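You operate a simulated robot arm through the tools that you are given. There is no shell and no other tool. Be economical: measure what you need, move in short steps, check, and stop when the job is done.

Carry out the task below with a simulated robot arm. There is one attempt and no reset: what you move stays moved.

TASK
Pull the pale sliding lid open.
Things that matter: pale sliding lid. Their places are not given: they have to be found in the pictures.

It is judged by the outcome, as a careful person would: the job done as asked, and still so three seconds after it is handed in. It fails if anything else is knocked over, pushed out of place, dropped, spilled or broken.

THE ROBOT
A 7-joint arm with a two-finger parallel gripper, fixed in place. Base frame: the origin is at the foot of the arm, x ahead of it, y to its left, z up. Lengths are in m, angles in rad, forces in N, time in s.
With the tool pointing down near the work surface it reaches from about 0.3 to 0.7 m from the base axis. Its first joint turns from -1.152 to 1.152 rad. Payload 1.57 kg.
Tool frame: the origin (TCP) lies between the finger pads and is the grasp point; the fingertips stand 0.03 m ahead of it; z points along the fingers, y is the line along which they close. The gripper opens to 0.11 m. The fingers are 0.024 m wide and 0.012 m thick; the gripper's body (0.048 by 0.112 m) begins 0.078 m behind the TCP.
Orientation is that of the tool frame in the base frame, as [roll, pitch, yaw] about the fixed x, y, z axes, in that order (R = Rz(yaw) Ry(pitch) Rx(roll)). With the fingers straight down and closing along the base's y, the tool's x points along the base's -x, its y along +y and its z along -z.

THE INTERFACE
- The arm moves only by the tool nudge_tool. Its arguments are lists of equal length, an entry for each row: "travel": the shift along the tool's x, y, z in m, a list of three; "rot": the turn, a rotation vector about the tool's x, y, z in rad, a list of three; "grip": the opening in per cent of the stroke, from 0 (shut) to 100 (fully open). In form: {"travel": [[tx, ty, tz], ...], "rot": [[rx, ry, rz], ...], "grip": [grip, ...]}. A call has 1 to 20 rows; each row shifts and turns the commanded pose from where the row before left it, along the tool's axes as they then stand. A row lasts 0.2 s, in which the tool goes at most 0.05 m and 0.15 rad; a call with a longer step from one row to the next is refused whole, and so is a gripper value outside its range. A pose out of reach is approached as far as the arm can. The call stops where the force on the tool passes 40 N (or 10 N more than at its start, if that is more) or the arm is blocked; 0.2 s more then pass. The fingers move at their own pace (about 0.108 m/s each) and stop on an object; they squeeze with about 43 N. The grip force told is the motor's: it shows also when the fingers shut on nothing. Time passes only in rows, and 0.2 s behind the last, so rows that do not move let the fingers close. It gives the time, the measured TCP pose, the force on the tool (base axes), the opening and the grip force at its end, in the units of the frame above (readings bear some noise), and new pictures: "pictures" is both (left out), scene, wrist or none.
- Cameras (640 x 400 px; columns grow to the right, rows downward): "scene" is fixed at [0.1621, -0.3917, 1.3982]; the picture's right is [0.80, -0.61, 0.00], its down [-0.38, -0.50, -0.78] and it looks along [0.47, 0.62, -0.63] (base axes); focal length 361 px, centre (320, 200). "wrist" rides on the gripper at [-0.036, 0, -0.08] in the tool frame; the picture's right is [0.00, -1.00, 0.00], its down [0.97, 0.00, -0.24] and it looks along [0.24, 0.00, 0.97] (tool axes); focal length 218 px, centre (320, 200).
- measure_at(camera, pixels): for up to 12 pixels [column, row] of the newest picture of that camera ("zoom" is the newest enlarged one), the place [x, y, z] in the base frame of the surface seen there, good to about 0.002 m. No time passes.
- close_up(camera, box): a new picture of the part [left, top, right, bottom] of that camera's present view, enlarged. No time passes.
- finish_job(): hands the job in; it is judged then, once.

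Work in short steps. Measure before you move; look again where a grasp or a placing could have gone wrong, and mend it. You have 60 turns and 100 pictures in all, the two below and enlarged ones among them. Open the gripper and draw the arm clear of the work before you hand the job in, unless the task says otherwise; then end with one line.

The tools are called after ">>>" as a command line: name --argument value ..., lists and objects as JSON in quotes. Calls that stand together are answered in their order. nudge_tool: Moves the arm, as the interface text tells. Its arguments: {"type":"object","properties":{"travel":{"type":"array","items":{"type":"array","items":{"type":"number"}}},"rot":{"type":"array","items":{"type":"array","items":{"type":"number"}}},"grip":{"type":"array","items":{"type":"number"}},"pictures":{"type":"string","enum":["both","scene","wrist","none"]}},"required":["travel","rot","grip"]} The other tools are called the same way: measure_at (camera, pixels) gives the place of the surface under pixels of a picture; close_up (camera, box) takes an enlarged picture of a part of a camera's view; finish_job () hands the job in.

At the start:

```text
clock: 0.0
eef_pos: [0.3184, -0.104, 1.0771]
tool_rot: [3.141, 0.0, 3.141]
ft_force: [0.2, 0.3, -0.8]
opening: 0.1101
grip_force: 0.0
```

scene: 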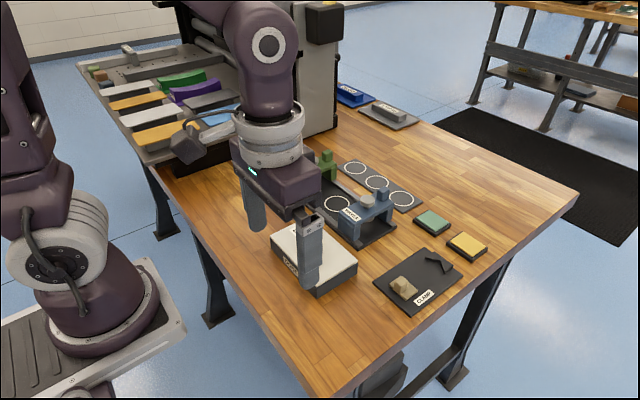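
wrist: 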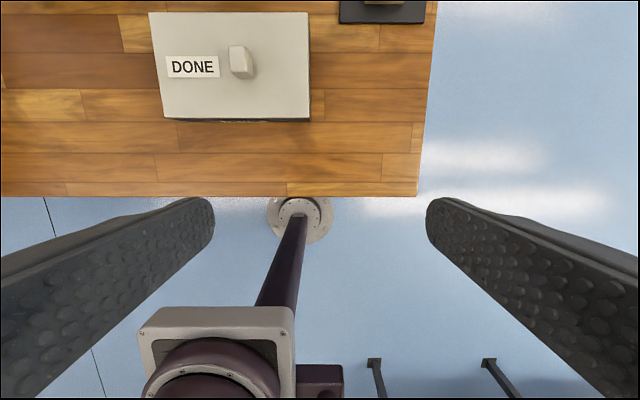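

The box with a DONE label in the wrist view (235,65) has a pale top with a knob. I'll look closer at it and measure it.

>>> close_up --camera "wrist" --box '[130, 0, 450, 200]'

>>> close_up --camera "scene" --box '[240, 140, 500, 320]'

>>> measure_at --camera "wrist" --pixels '[[152, 15], [306, 15], [165, 116], [308, 116], [238, 50], [245, 74], [236, 65], [280, 60], [335, 60], [140, 60], [236, 100], [236, 135]]'

```text
2.00 times, centred on (290, 100) of wrist
```

zoom: 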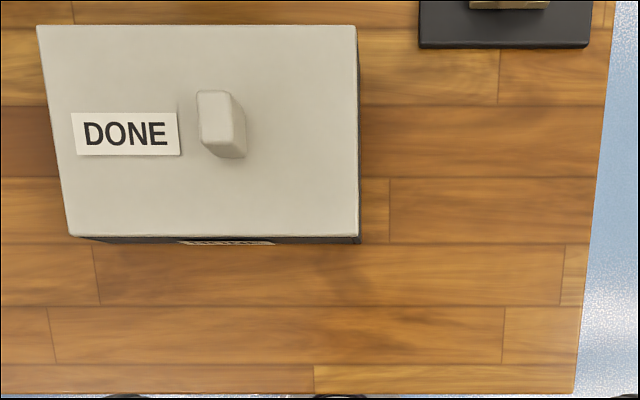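

```text
2.22 times, centred on (370, 230) of scene
```

zoom: 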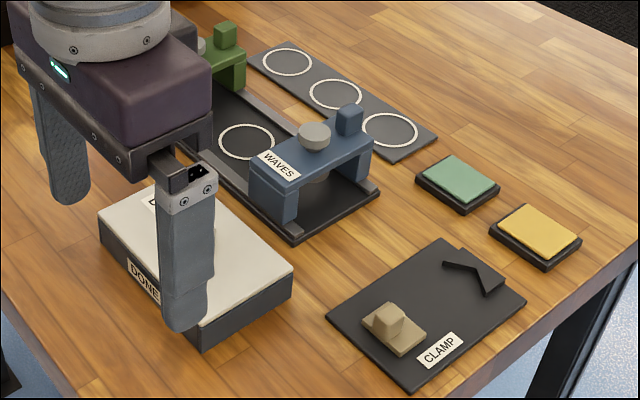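

```text
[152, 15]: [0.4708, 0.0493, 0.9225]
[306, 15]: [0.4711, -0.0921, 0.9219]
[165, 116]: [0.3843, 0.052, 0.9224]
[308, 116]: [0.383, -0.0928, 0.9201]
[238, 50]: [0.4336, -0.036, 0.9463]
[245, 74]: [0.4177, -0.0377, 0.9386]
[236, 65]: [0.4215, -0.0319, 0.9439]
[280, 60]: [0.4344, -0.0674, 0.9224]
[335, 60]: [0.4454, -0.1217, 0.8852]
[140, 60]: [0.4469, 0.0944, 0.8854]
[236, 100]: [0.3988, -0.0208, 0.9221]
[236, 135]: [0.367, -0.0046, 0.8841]
```

The lid spans about x 0.383–0.471, y −0.093–0.052, knob near (0.427, −0.033). I'll raise the arm and move it left, to see which end the lid slides out of.

>>> nudge_tool --travel '[[0, 0.04, -0.01], [0, 0.05, 0], [0, 0.05, 0], [0, 0.05, 0], [0, 0.05, 0], [0, 0.03, 0]]' --rot '[[0, 0, 0], [0, 0, 0], [0, 0, 0], [0, 0, 0], [0, 0, 0], [0, 0, 0]]' --grip '[60, 60, 60, 60, 60, 60]'

>>> close_up --camera "scene" --box '[250, 200, 380, 310]'

>>> close_up --camera "wrist" --box '[320, 0, 640, 200]'

```text
clock: 1.4
eef_pos: [0.3175, 0.1658, 1.087]
tool_rot: [3.141, 0.002, 3.14]
ft_force: [-0.1, -0.2, -0.4]
opening: 0.0658
grip_force: 0.1
```

scene: 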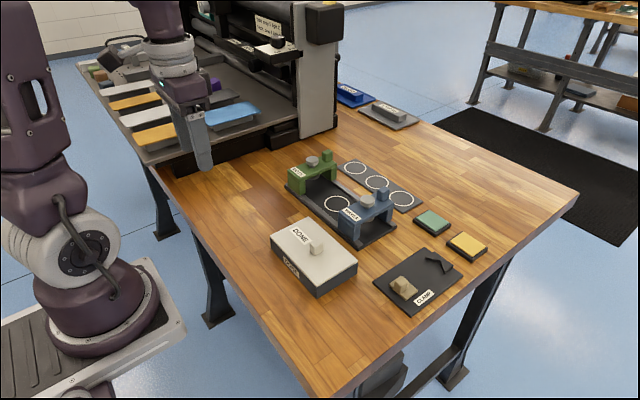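
wrist: 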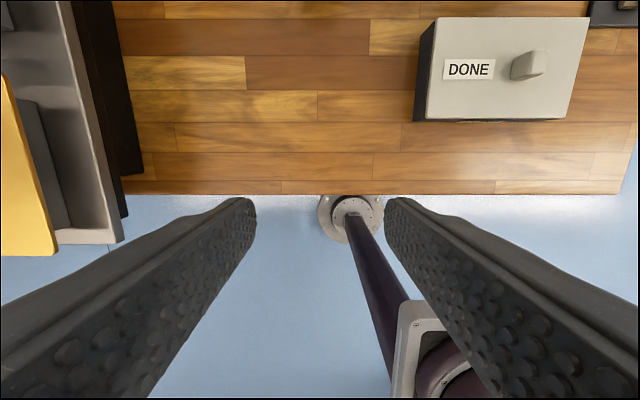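

```text
3.64 times, centred on (315, 255) of scene
```

zoom: 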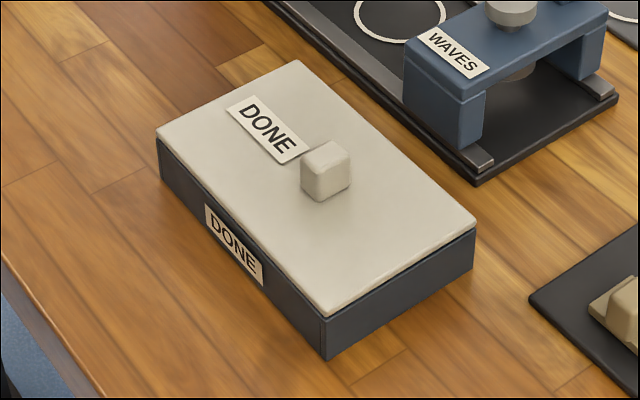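

```text
2.00 times, centred on (480, 100) of wrist
```

zoom: 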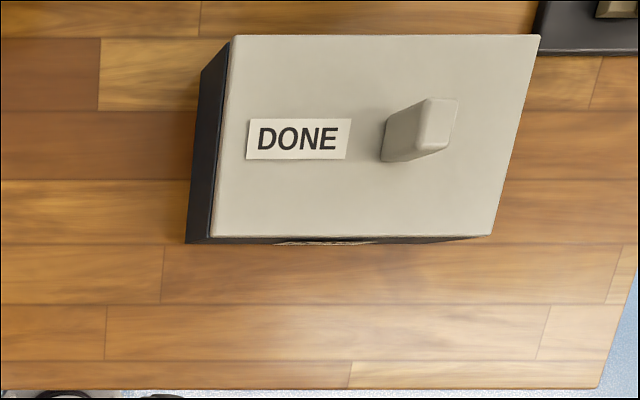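

The knob sits nearer the −y end, so −y is the likely opening direction. I'll measure the knob precisely.

>>> measure_at --camera "scene" --pixels '[[310, 245], [316, 241], [322, 245], [317, 248], [312, 251], [320, 251], [315, 245]]'

>>> measure_at --camera "zoom" --pixels '[[424, 100], [457, 101], [446, 146], [424, 150], [440, 125], [400, 130], [205, 150], [512, 160]]'

```text
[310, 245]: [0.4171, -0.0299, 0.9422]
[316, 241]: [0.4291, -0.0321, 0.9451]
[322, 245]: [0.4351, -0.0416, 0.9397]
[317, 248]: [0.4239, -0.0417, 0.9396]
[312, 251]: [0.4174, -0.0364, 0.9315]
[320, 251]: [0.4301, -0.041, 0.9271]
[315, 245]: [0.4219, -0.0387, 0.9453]
```

```text
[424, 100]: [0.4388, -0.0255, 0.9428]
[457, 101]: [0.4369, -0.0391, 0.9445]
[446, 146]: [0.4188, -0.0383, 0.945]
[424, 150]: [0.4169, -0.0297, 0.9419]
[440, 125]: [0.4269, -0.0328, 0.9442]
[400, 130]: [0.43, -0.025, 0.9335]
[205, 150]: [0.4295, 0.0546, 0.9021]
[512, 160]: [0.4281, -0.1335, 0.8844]
```

Knob centre is about (0.427, −0.033), with its top at 0.945 and the lid at 0.922. I'm moving above it and then partway down.

>>> nudge_tool --travel '[[-0.0219, -0.0398, 0], [-0.0219, -0.0398, 0], [-0.0219, -0.0398, 0], [-0.0219, -0.0398, 0], [-0.0219, -0.0398, 0], [0, 0, 0.04], [0, 0, 0.04], [0, 0, 0]]' --rot '[[0, 0, 0], [0, 0, 0], [0, 0, 0], [0, 0, 0], [0, 0, 0], [0, 0, 0], [0, 0, 0], [0, 0, 0]]' --grip '[60, 60, 60, 60, 60, 60, 60, 60]'

```text
clock: 3.2
eef_pos: [0.4285, -0.0335, 1.0078]
tool_rot: [-3.139, -0.001, -3.141]
ft_force: [0.4, 0.6, 0.1]
opening: 0.066
grip_force: 0.1
```

scene: 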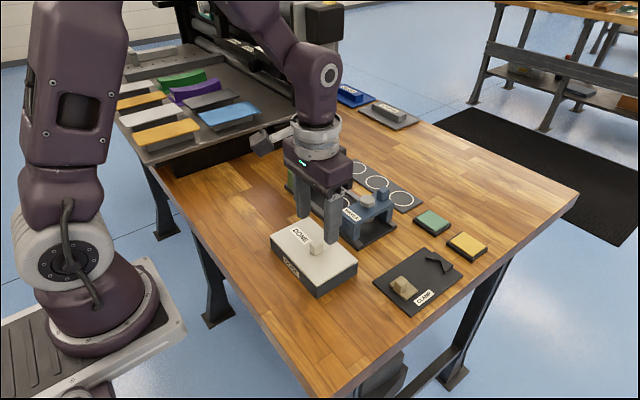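
wrist: 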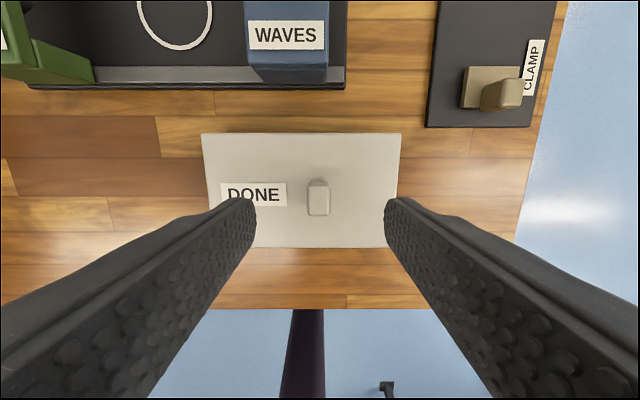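

Aligned above the knob. I'm descending to TCP z ≈ 0.957 (fingertips 5 mm above the lid) and closing.

>>> nudge_tool --travel '[[0.001, 0, 0.025], [0, 0, 0.0255], [0, 0, 0], [0, 0, 0], [0, 0, 0], [0, 0, 0]]' --rot '[[0, 0, 0], [0, 0, 0], [0, 0, 0], [0, 0, 0], [0, 0, 0], [0, 0, 0]]' --grip '[60, 60, 60, 10, 0, 0]'

```text
clock: 4.6
eef_pos: [0.4271, -0.0324, 0.9558]
tool_rot: [-3.141, -0.001, 3.14]
ft_force: [-1.7, 12.7, -9.6]
opening: 0.0158
grip_force: 31.4
```

scene: 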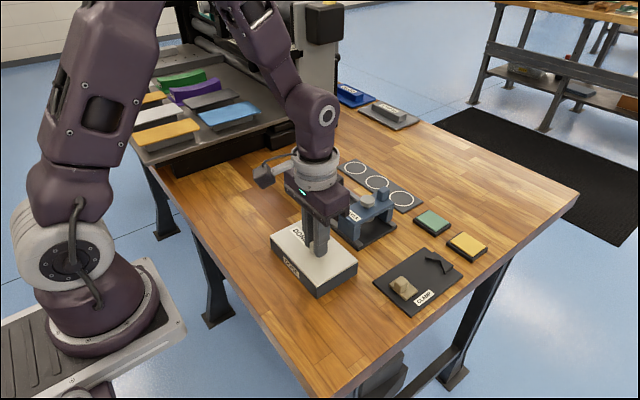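
wrist: 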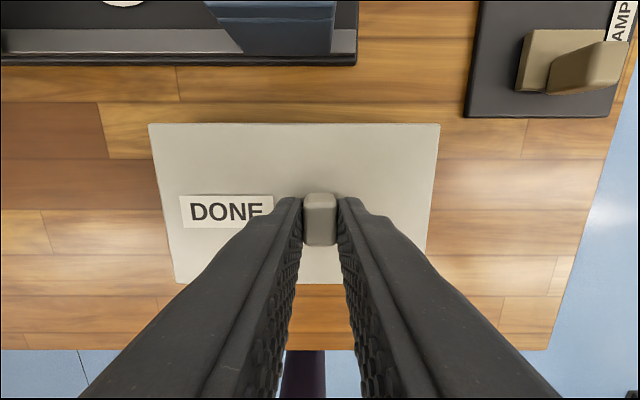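

The knob is held (opening 0.0158). I'm trying a gentle pull toward −y.

>>> nudge_tool --travel '[[0, -0.004, 0], [0, -0.005, 0], [0, -0.005, 0]]' --rot '[[0, 0, 0], [0, 0, 0], [0, 0, 0]]' --grip '[0, 0, 0]'

```text
clock: 5.0
eef_pos: [0.4259, -0.0332, 0.9568]
tool_rot: [3.137, 0.001, -3.138]
ft_force: [-0.2, 8.5, 4.5]
opening: 0.0158
grip_force: 31.4
stopped in row 2: the force on the tool passed its limit (the readings are from after the stop); the commanded pose is now the measured one
```

scene: 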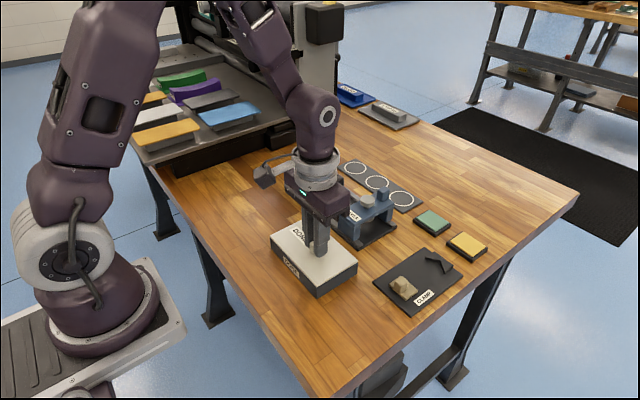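
wrist: 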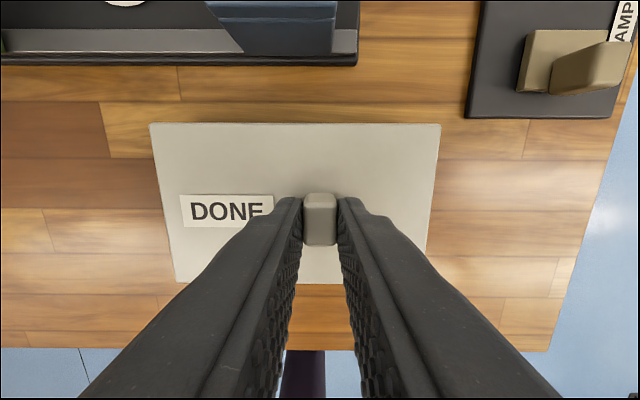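

The lid is firmly blocked toward −y. I'm trying +y gently.

>>> nudge_tool --travel '[[0, 0.004, 0], [0, 0.005, 0], [0, 0.005, 0]]' --rot '[[0, 0, 0], [0, 0, 0], [0, 0, 0]]' --grip '[0, 0, 0]'

```text
clock: 5.8
eef_pos: [0.4272, -0.0197, 0.9573]
tool_rot: [3.137, 0.0, -3.139]
ft_force: [-0.8, -0.1, 0.2]
opening: 0.0158
grip_force: 31.6
```

scene: 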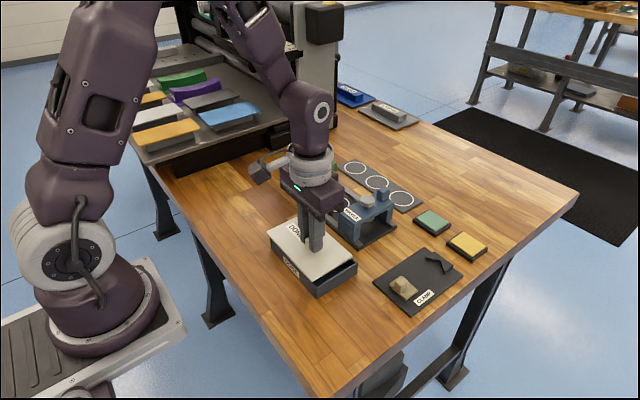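
wrist: 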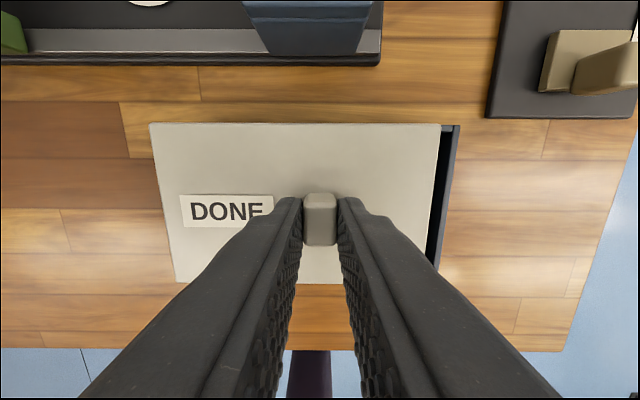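

It slides freely toward +y and the box stays put. Continuing in that direction.

>>> nudge_tool --travel '[[0, 0.01, 0], [0, 0.01, 0], [0, 0.01, 0], [0, 0.01, 0], [0, 0.01, 0], [0, 0.01, 0]]' --rot '[[0, 0, 0], [0, 0, 0], [0, 0, 0], [0, 0, 0], [0, 0, 0], [0, 0, 0]]' --grip '[0, 0, 0, 0, 0, 0]'

```text
clock: 7.2
eef_pos: [0.426, 0.0401, 0.956]
tool_rot: [3.137, -0.001, -3.137]
ft_force: [1.1, -0.6, -18.7]
opening: 0.016
grip_force: 31.9
```

scene: 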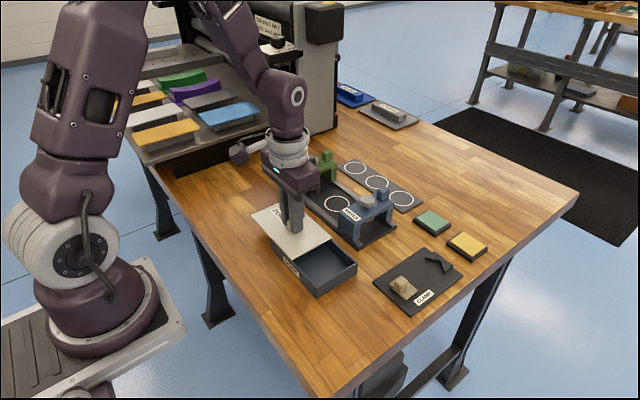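
wrist: 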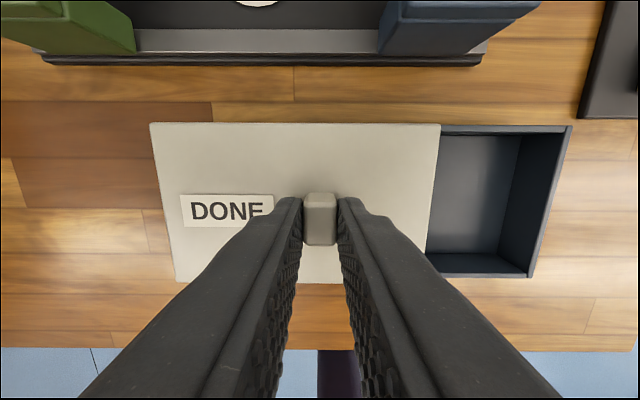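

The lid is about half open, with a vertical force of −18.7 N. I'm continuing in small steps to find its stop and check that it is guided.

>>> nudge_tool --travel '[[0, 0.008, 0], [0, 0.008, 0], [0, 0.008, 0], [0, 0, 0]]' --rot '[[0, 0, 0], [0, 0, 0], [0, 0, 0], [0, 0, 0]]' --grip '[0, 0, 0, 0]'

>>> close_up --camera "scene" --box '[220, 180, 380, 310]'

```text
clock: 8.2
eef_pos: [0.4269, 0.0628, 0.9565]
tool_rot: [3.137, 0.0, -3.137]
ft_force: [2.0, -0.1, -8.5]
opening: 0.0159
grip_force: 31.2
```

scene: 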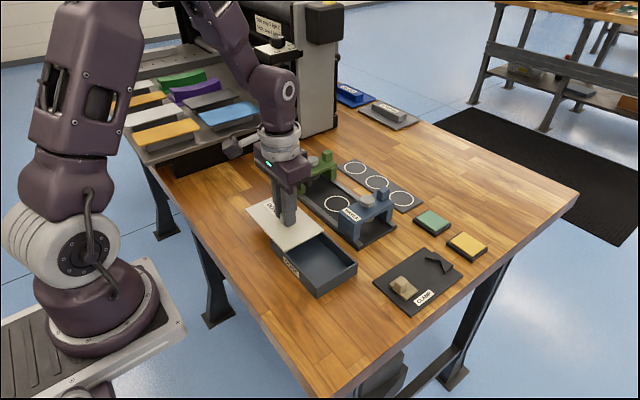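
wrist: 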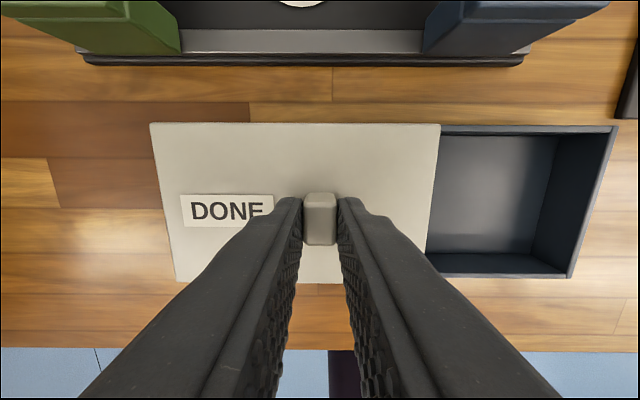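

```text
3.08 times, centred on (300, 245) of scene
```

zoom: 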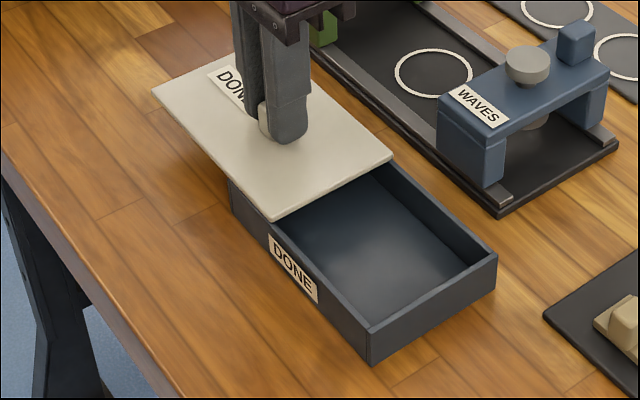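

Open about 0.096 m, the lid is still level and moving freely. Continuing slowly toward the stop.

>>> nudge_tool --travel '[[0, 0.005, 0], [0, 0.005, 0], [0, 0.005, 0], [0, 0, 0]]' --rot '[[0, 0, 0], [0, 0, 0], [0, 0, 0], [0, 0, 0]]' --grip '[0, 0, 0, 0]'

```text
clock: 9.2
eef_pos: [0.4266, 0.0794, 0.9562]
tool_rot: [3.137, 0.0, -3.137]
ft_force: [3.6, 1.3, 0.1]
opening: 0.0156
grip_force: 31.2
```

scene: 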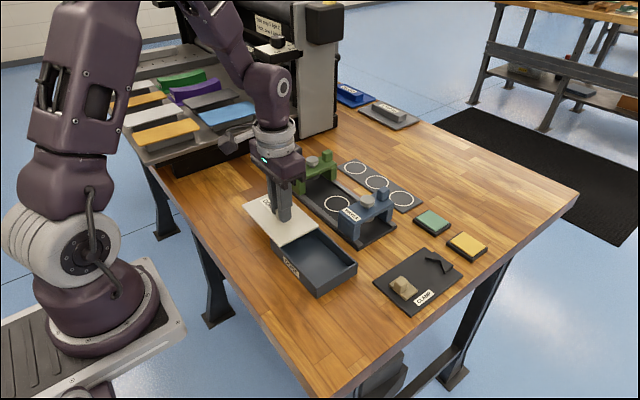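
wrist: 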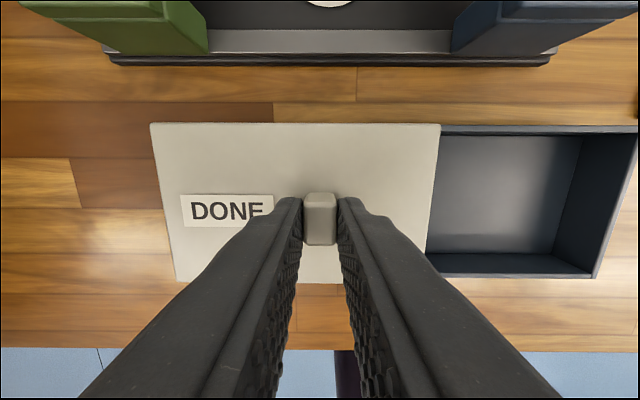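

No stop yet, at 0.112 m travelled. A few more small steps.

>>> nudge_tool --travel '[[0, 0.003, 0], [0, 0.003, 0], [0, 0.003, 0], [0, 0.003, 0], [0, 0, 0]]' --rot '[[0, 0, 0], [0, 0, 0], [0, 0, 0], [0, 0, 0], [0, 0, 0]]' --grip '[0, 0, 0, 0, 0]'

>>> close_up --camera "scene" --box '[220, 170, 380, 300]'

```text
clock: 10.4
eef_pos: [0.4271, 0.0901, 0.9565]
tool_rot: [3.137, -0.002, -3.135]
ft_force: [11.3, 0.3, -3.8]
opening: 0.0157
grip_force: 31.7
```

scene: 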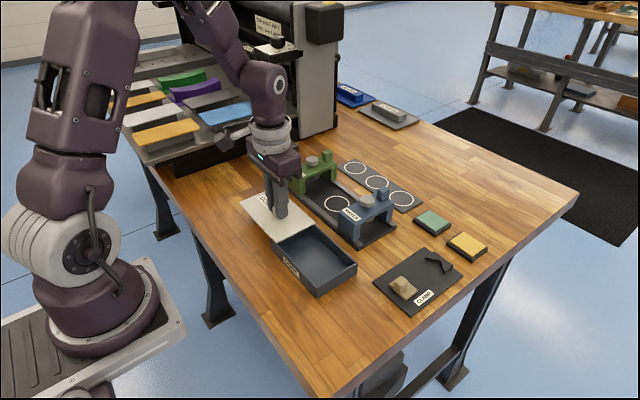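
wrist: 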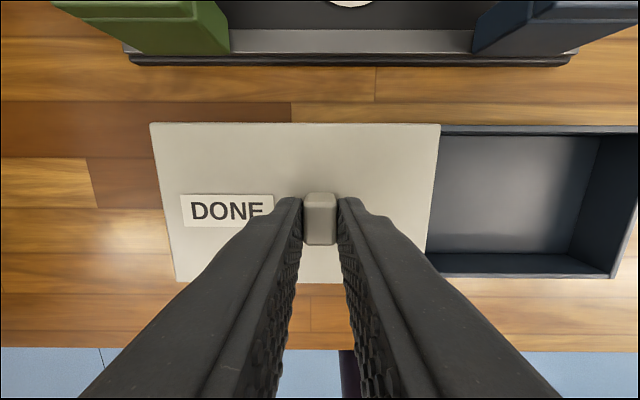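

```text
3.08 times, centred on (300, 235) of scene
```

zoom: 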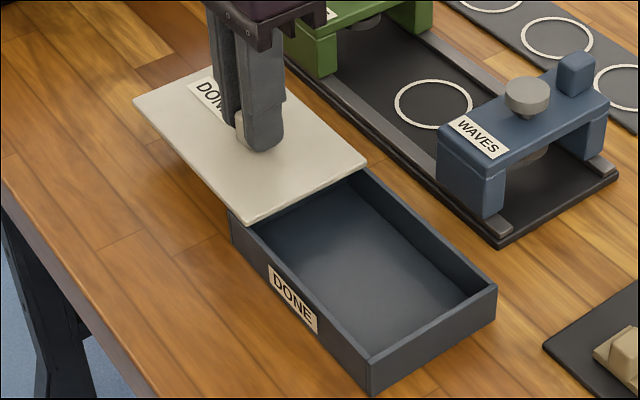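

Now about 0.123 m open of a 0.145 m lid, with lateral forces showing it is guided. One last small probe for the end stop.

>>> nudge_tool --travel '[[0, 0.003, 0], [0, 0.003, 0], [0, 0, 0]]' --rot '[[0, 0, 0], [0, 0, 0], [0, 0, 0]]' --grip '[0, 0, 0]' --pictures "wrist"

```text
clock: 11.2
eef_pos: [0.4279, 0.0974, 0.9575]
tool_rot: [3.136, 0.0, -3.138]
ft_force: [11.8, -1.1, -2.1]
opening: 0.0159
grip_force: 31.1
```

wrist: 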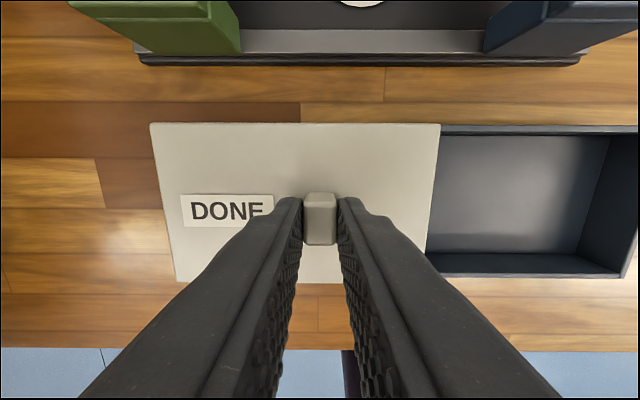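

That's 0.13 m open, with the box unmoved. I'm releasing just enough to see whether the lid stays put.

>>> nudge_tool --travel '[[0, 0, 0], [0, 0, 0]]' --rot '[[0, 0, 0], [0, 0, 0]]' --grip '[22, 22]'

>>> close_up --camera "scene" --box '[220, 170, 380, 300]'

```text
clock: 11.8
eef_pos: [0.4248, 0.097, 0.9569]
tool_rot: [3.137, -0.002, -3.138]
ft_force: [-0.2, 0.8, 0.0]
opening: 0.0242
grip_force: 0.1
```

scene: 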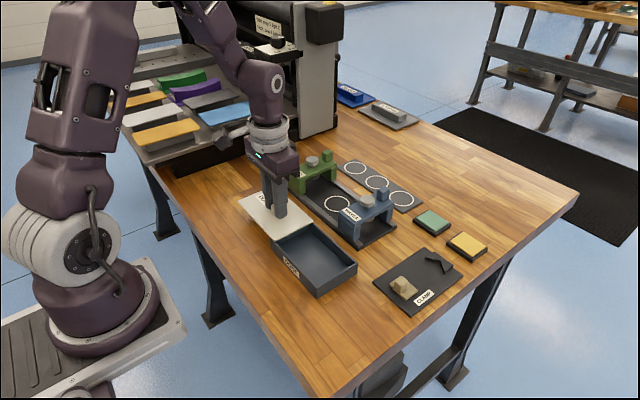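
wrist: 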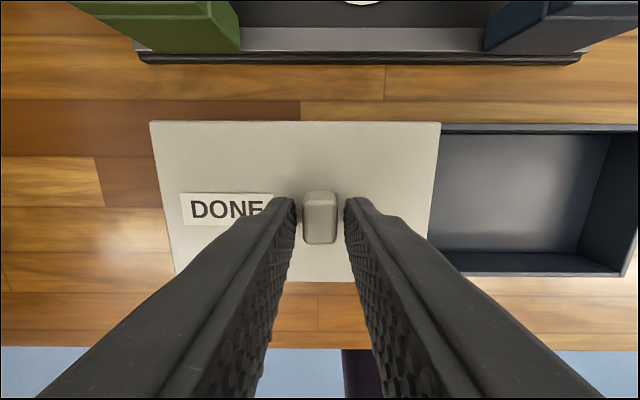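

```text
3.08 times, centred on (300, 235) of scene
```

zoom: 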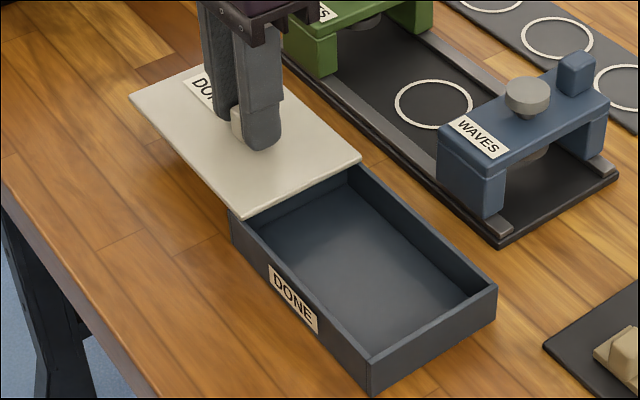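

The lid stays level on its guide after release. I'm opening further, then retreating straight up.

>>> nudge_tool --travel '[[0, 0, 0], [0, 0, -0.02], [0, 0, -0.04], [0, 0, -0.05], [0, 0, -0.04], [0.03, 0, 0], [0.04, 0, 0]]' --rot '[[0, 0, 0], [0, 0, 0], [0, 0, 0], [0, 0, 0], [0, 0, 0], [0, 0, 0], [0, 0, 0]]' --grip '[45, 45, 45, 45, 45, 60, 60]'

>>> measure_at --camera "scene" --pixels '[[245, 203], [280, 238], [306, 221]]'

```text
clock: 13.4
eef_pos: [0.3563, 0.0941, 1.1064]
tool_rot: [3.137, 0.001, -3.138]
ft_force: [-0.1, 0.5, 0.1]
opening: 0.066
grip_force: 0.1
```

scene: 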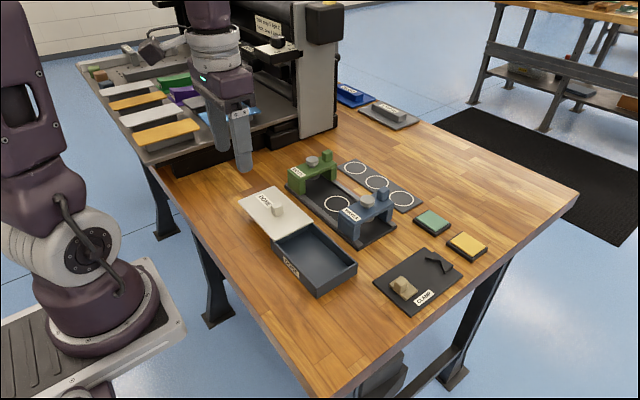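
wrist: 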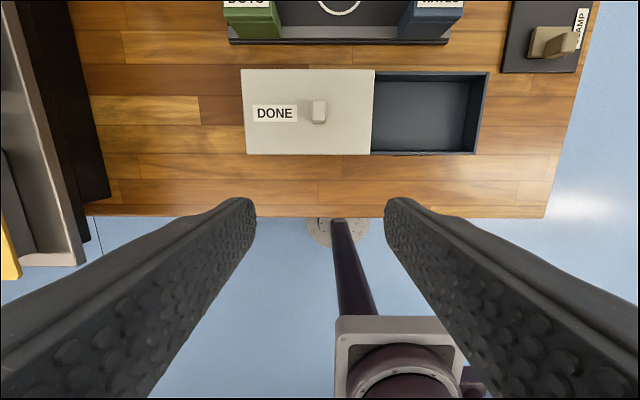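

```text
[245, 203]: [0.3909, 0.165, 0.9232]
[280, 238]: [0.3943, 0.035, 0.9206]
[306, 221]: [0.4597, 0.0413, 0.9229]
```

The lid is level, open and stable (far-end height 0.923), nothing else has moved, and the arm is clear. Handing in.

>>> finish_job

```text
The job is handed in.
```

The pale lid is open: I slid it about 0.13 m toward +y (it was blocked toward −y), and it stayed level after I let go, with the box and everything else in place.
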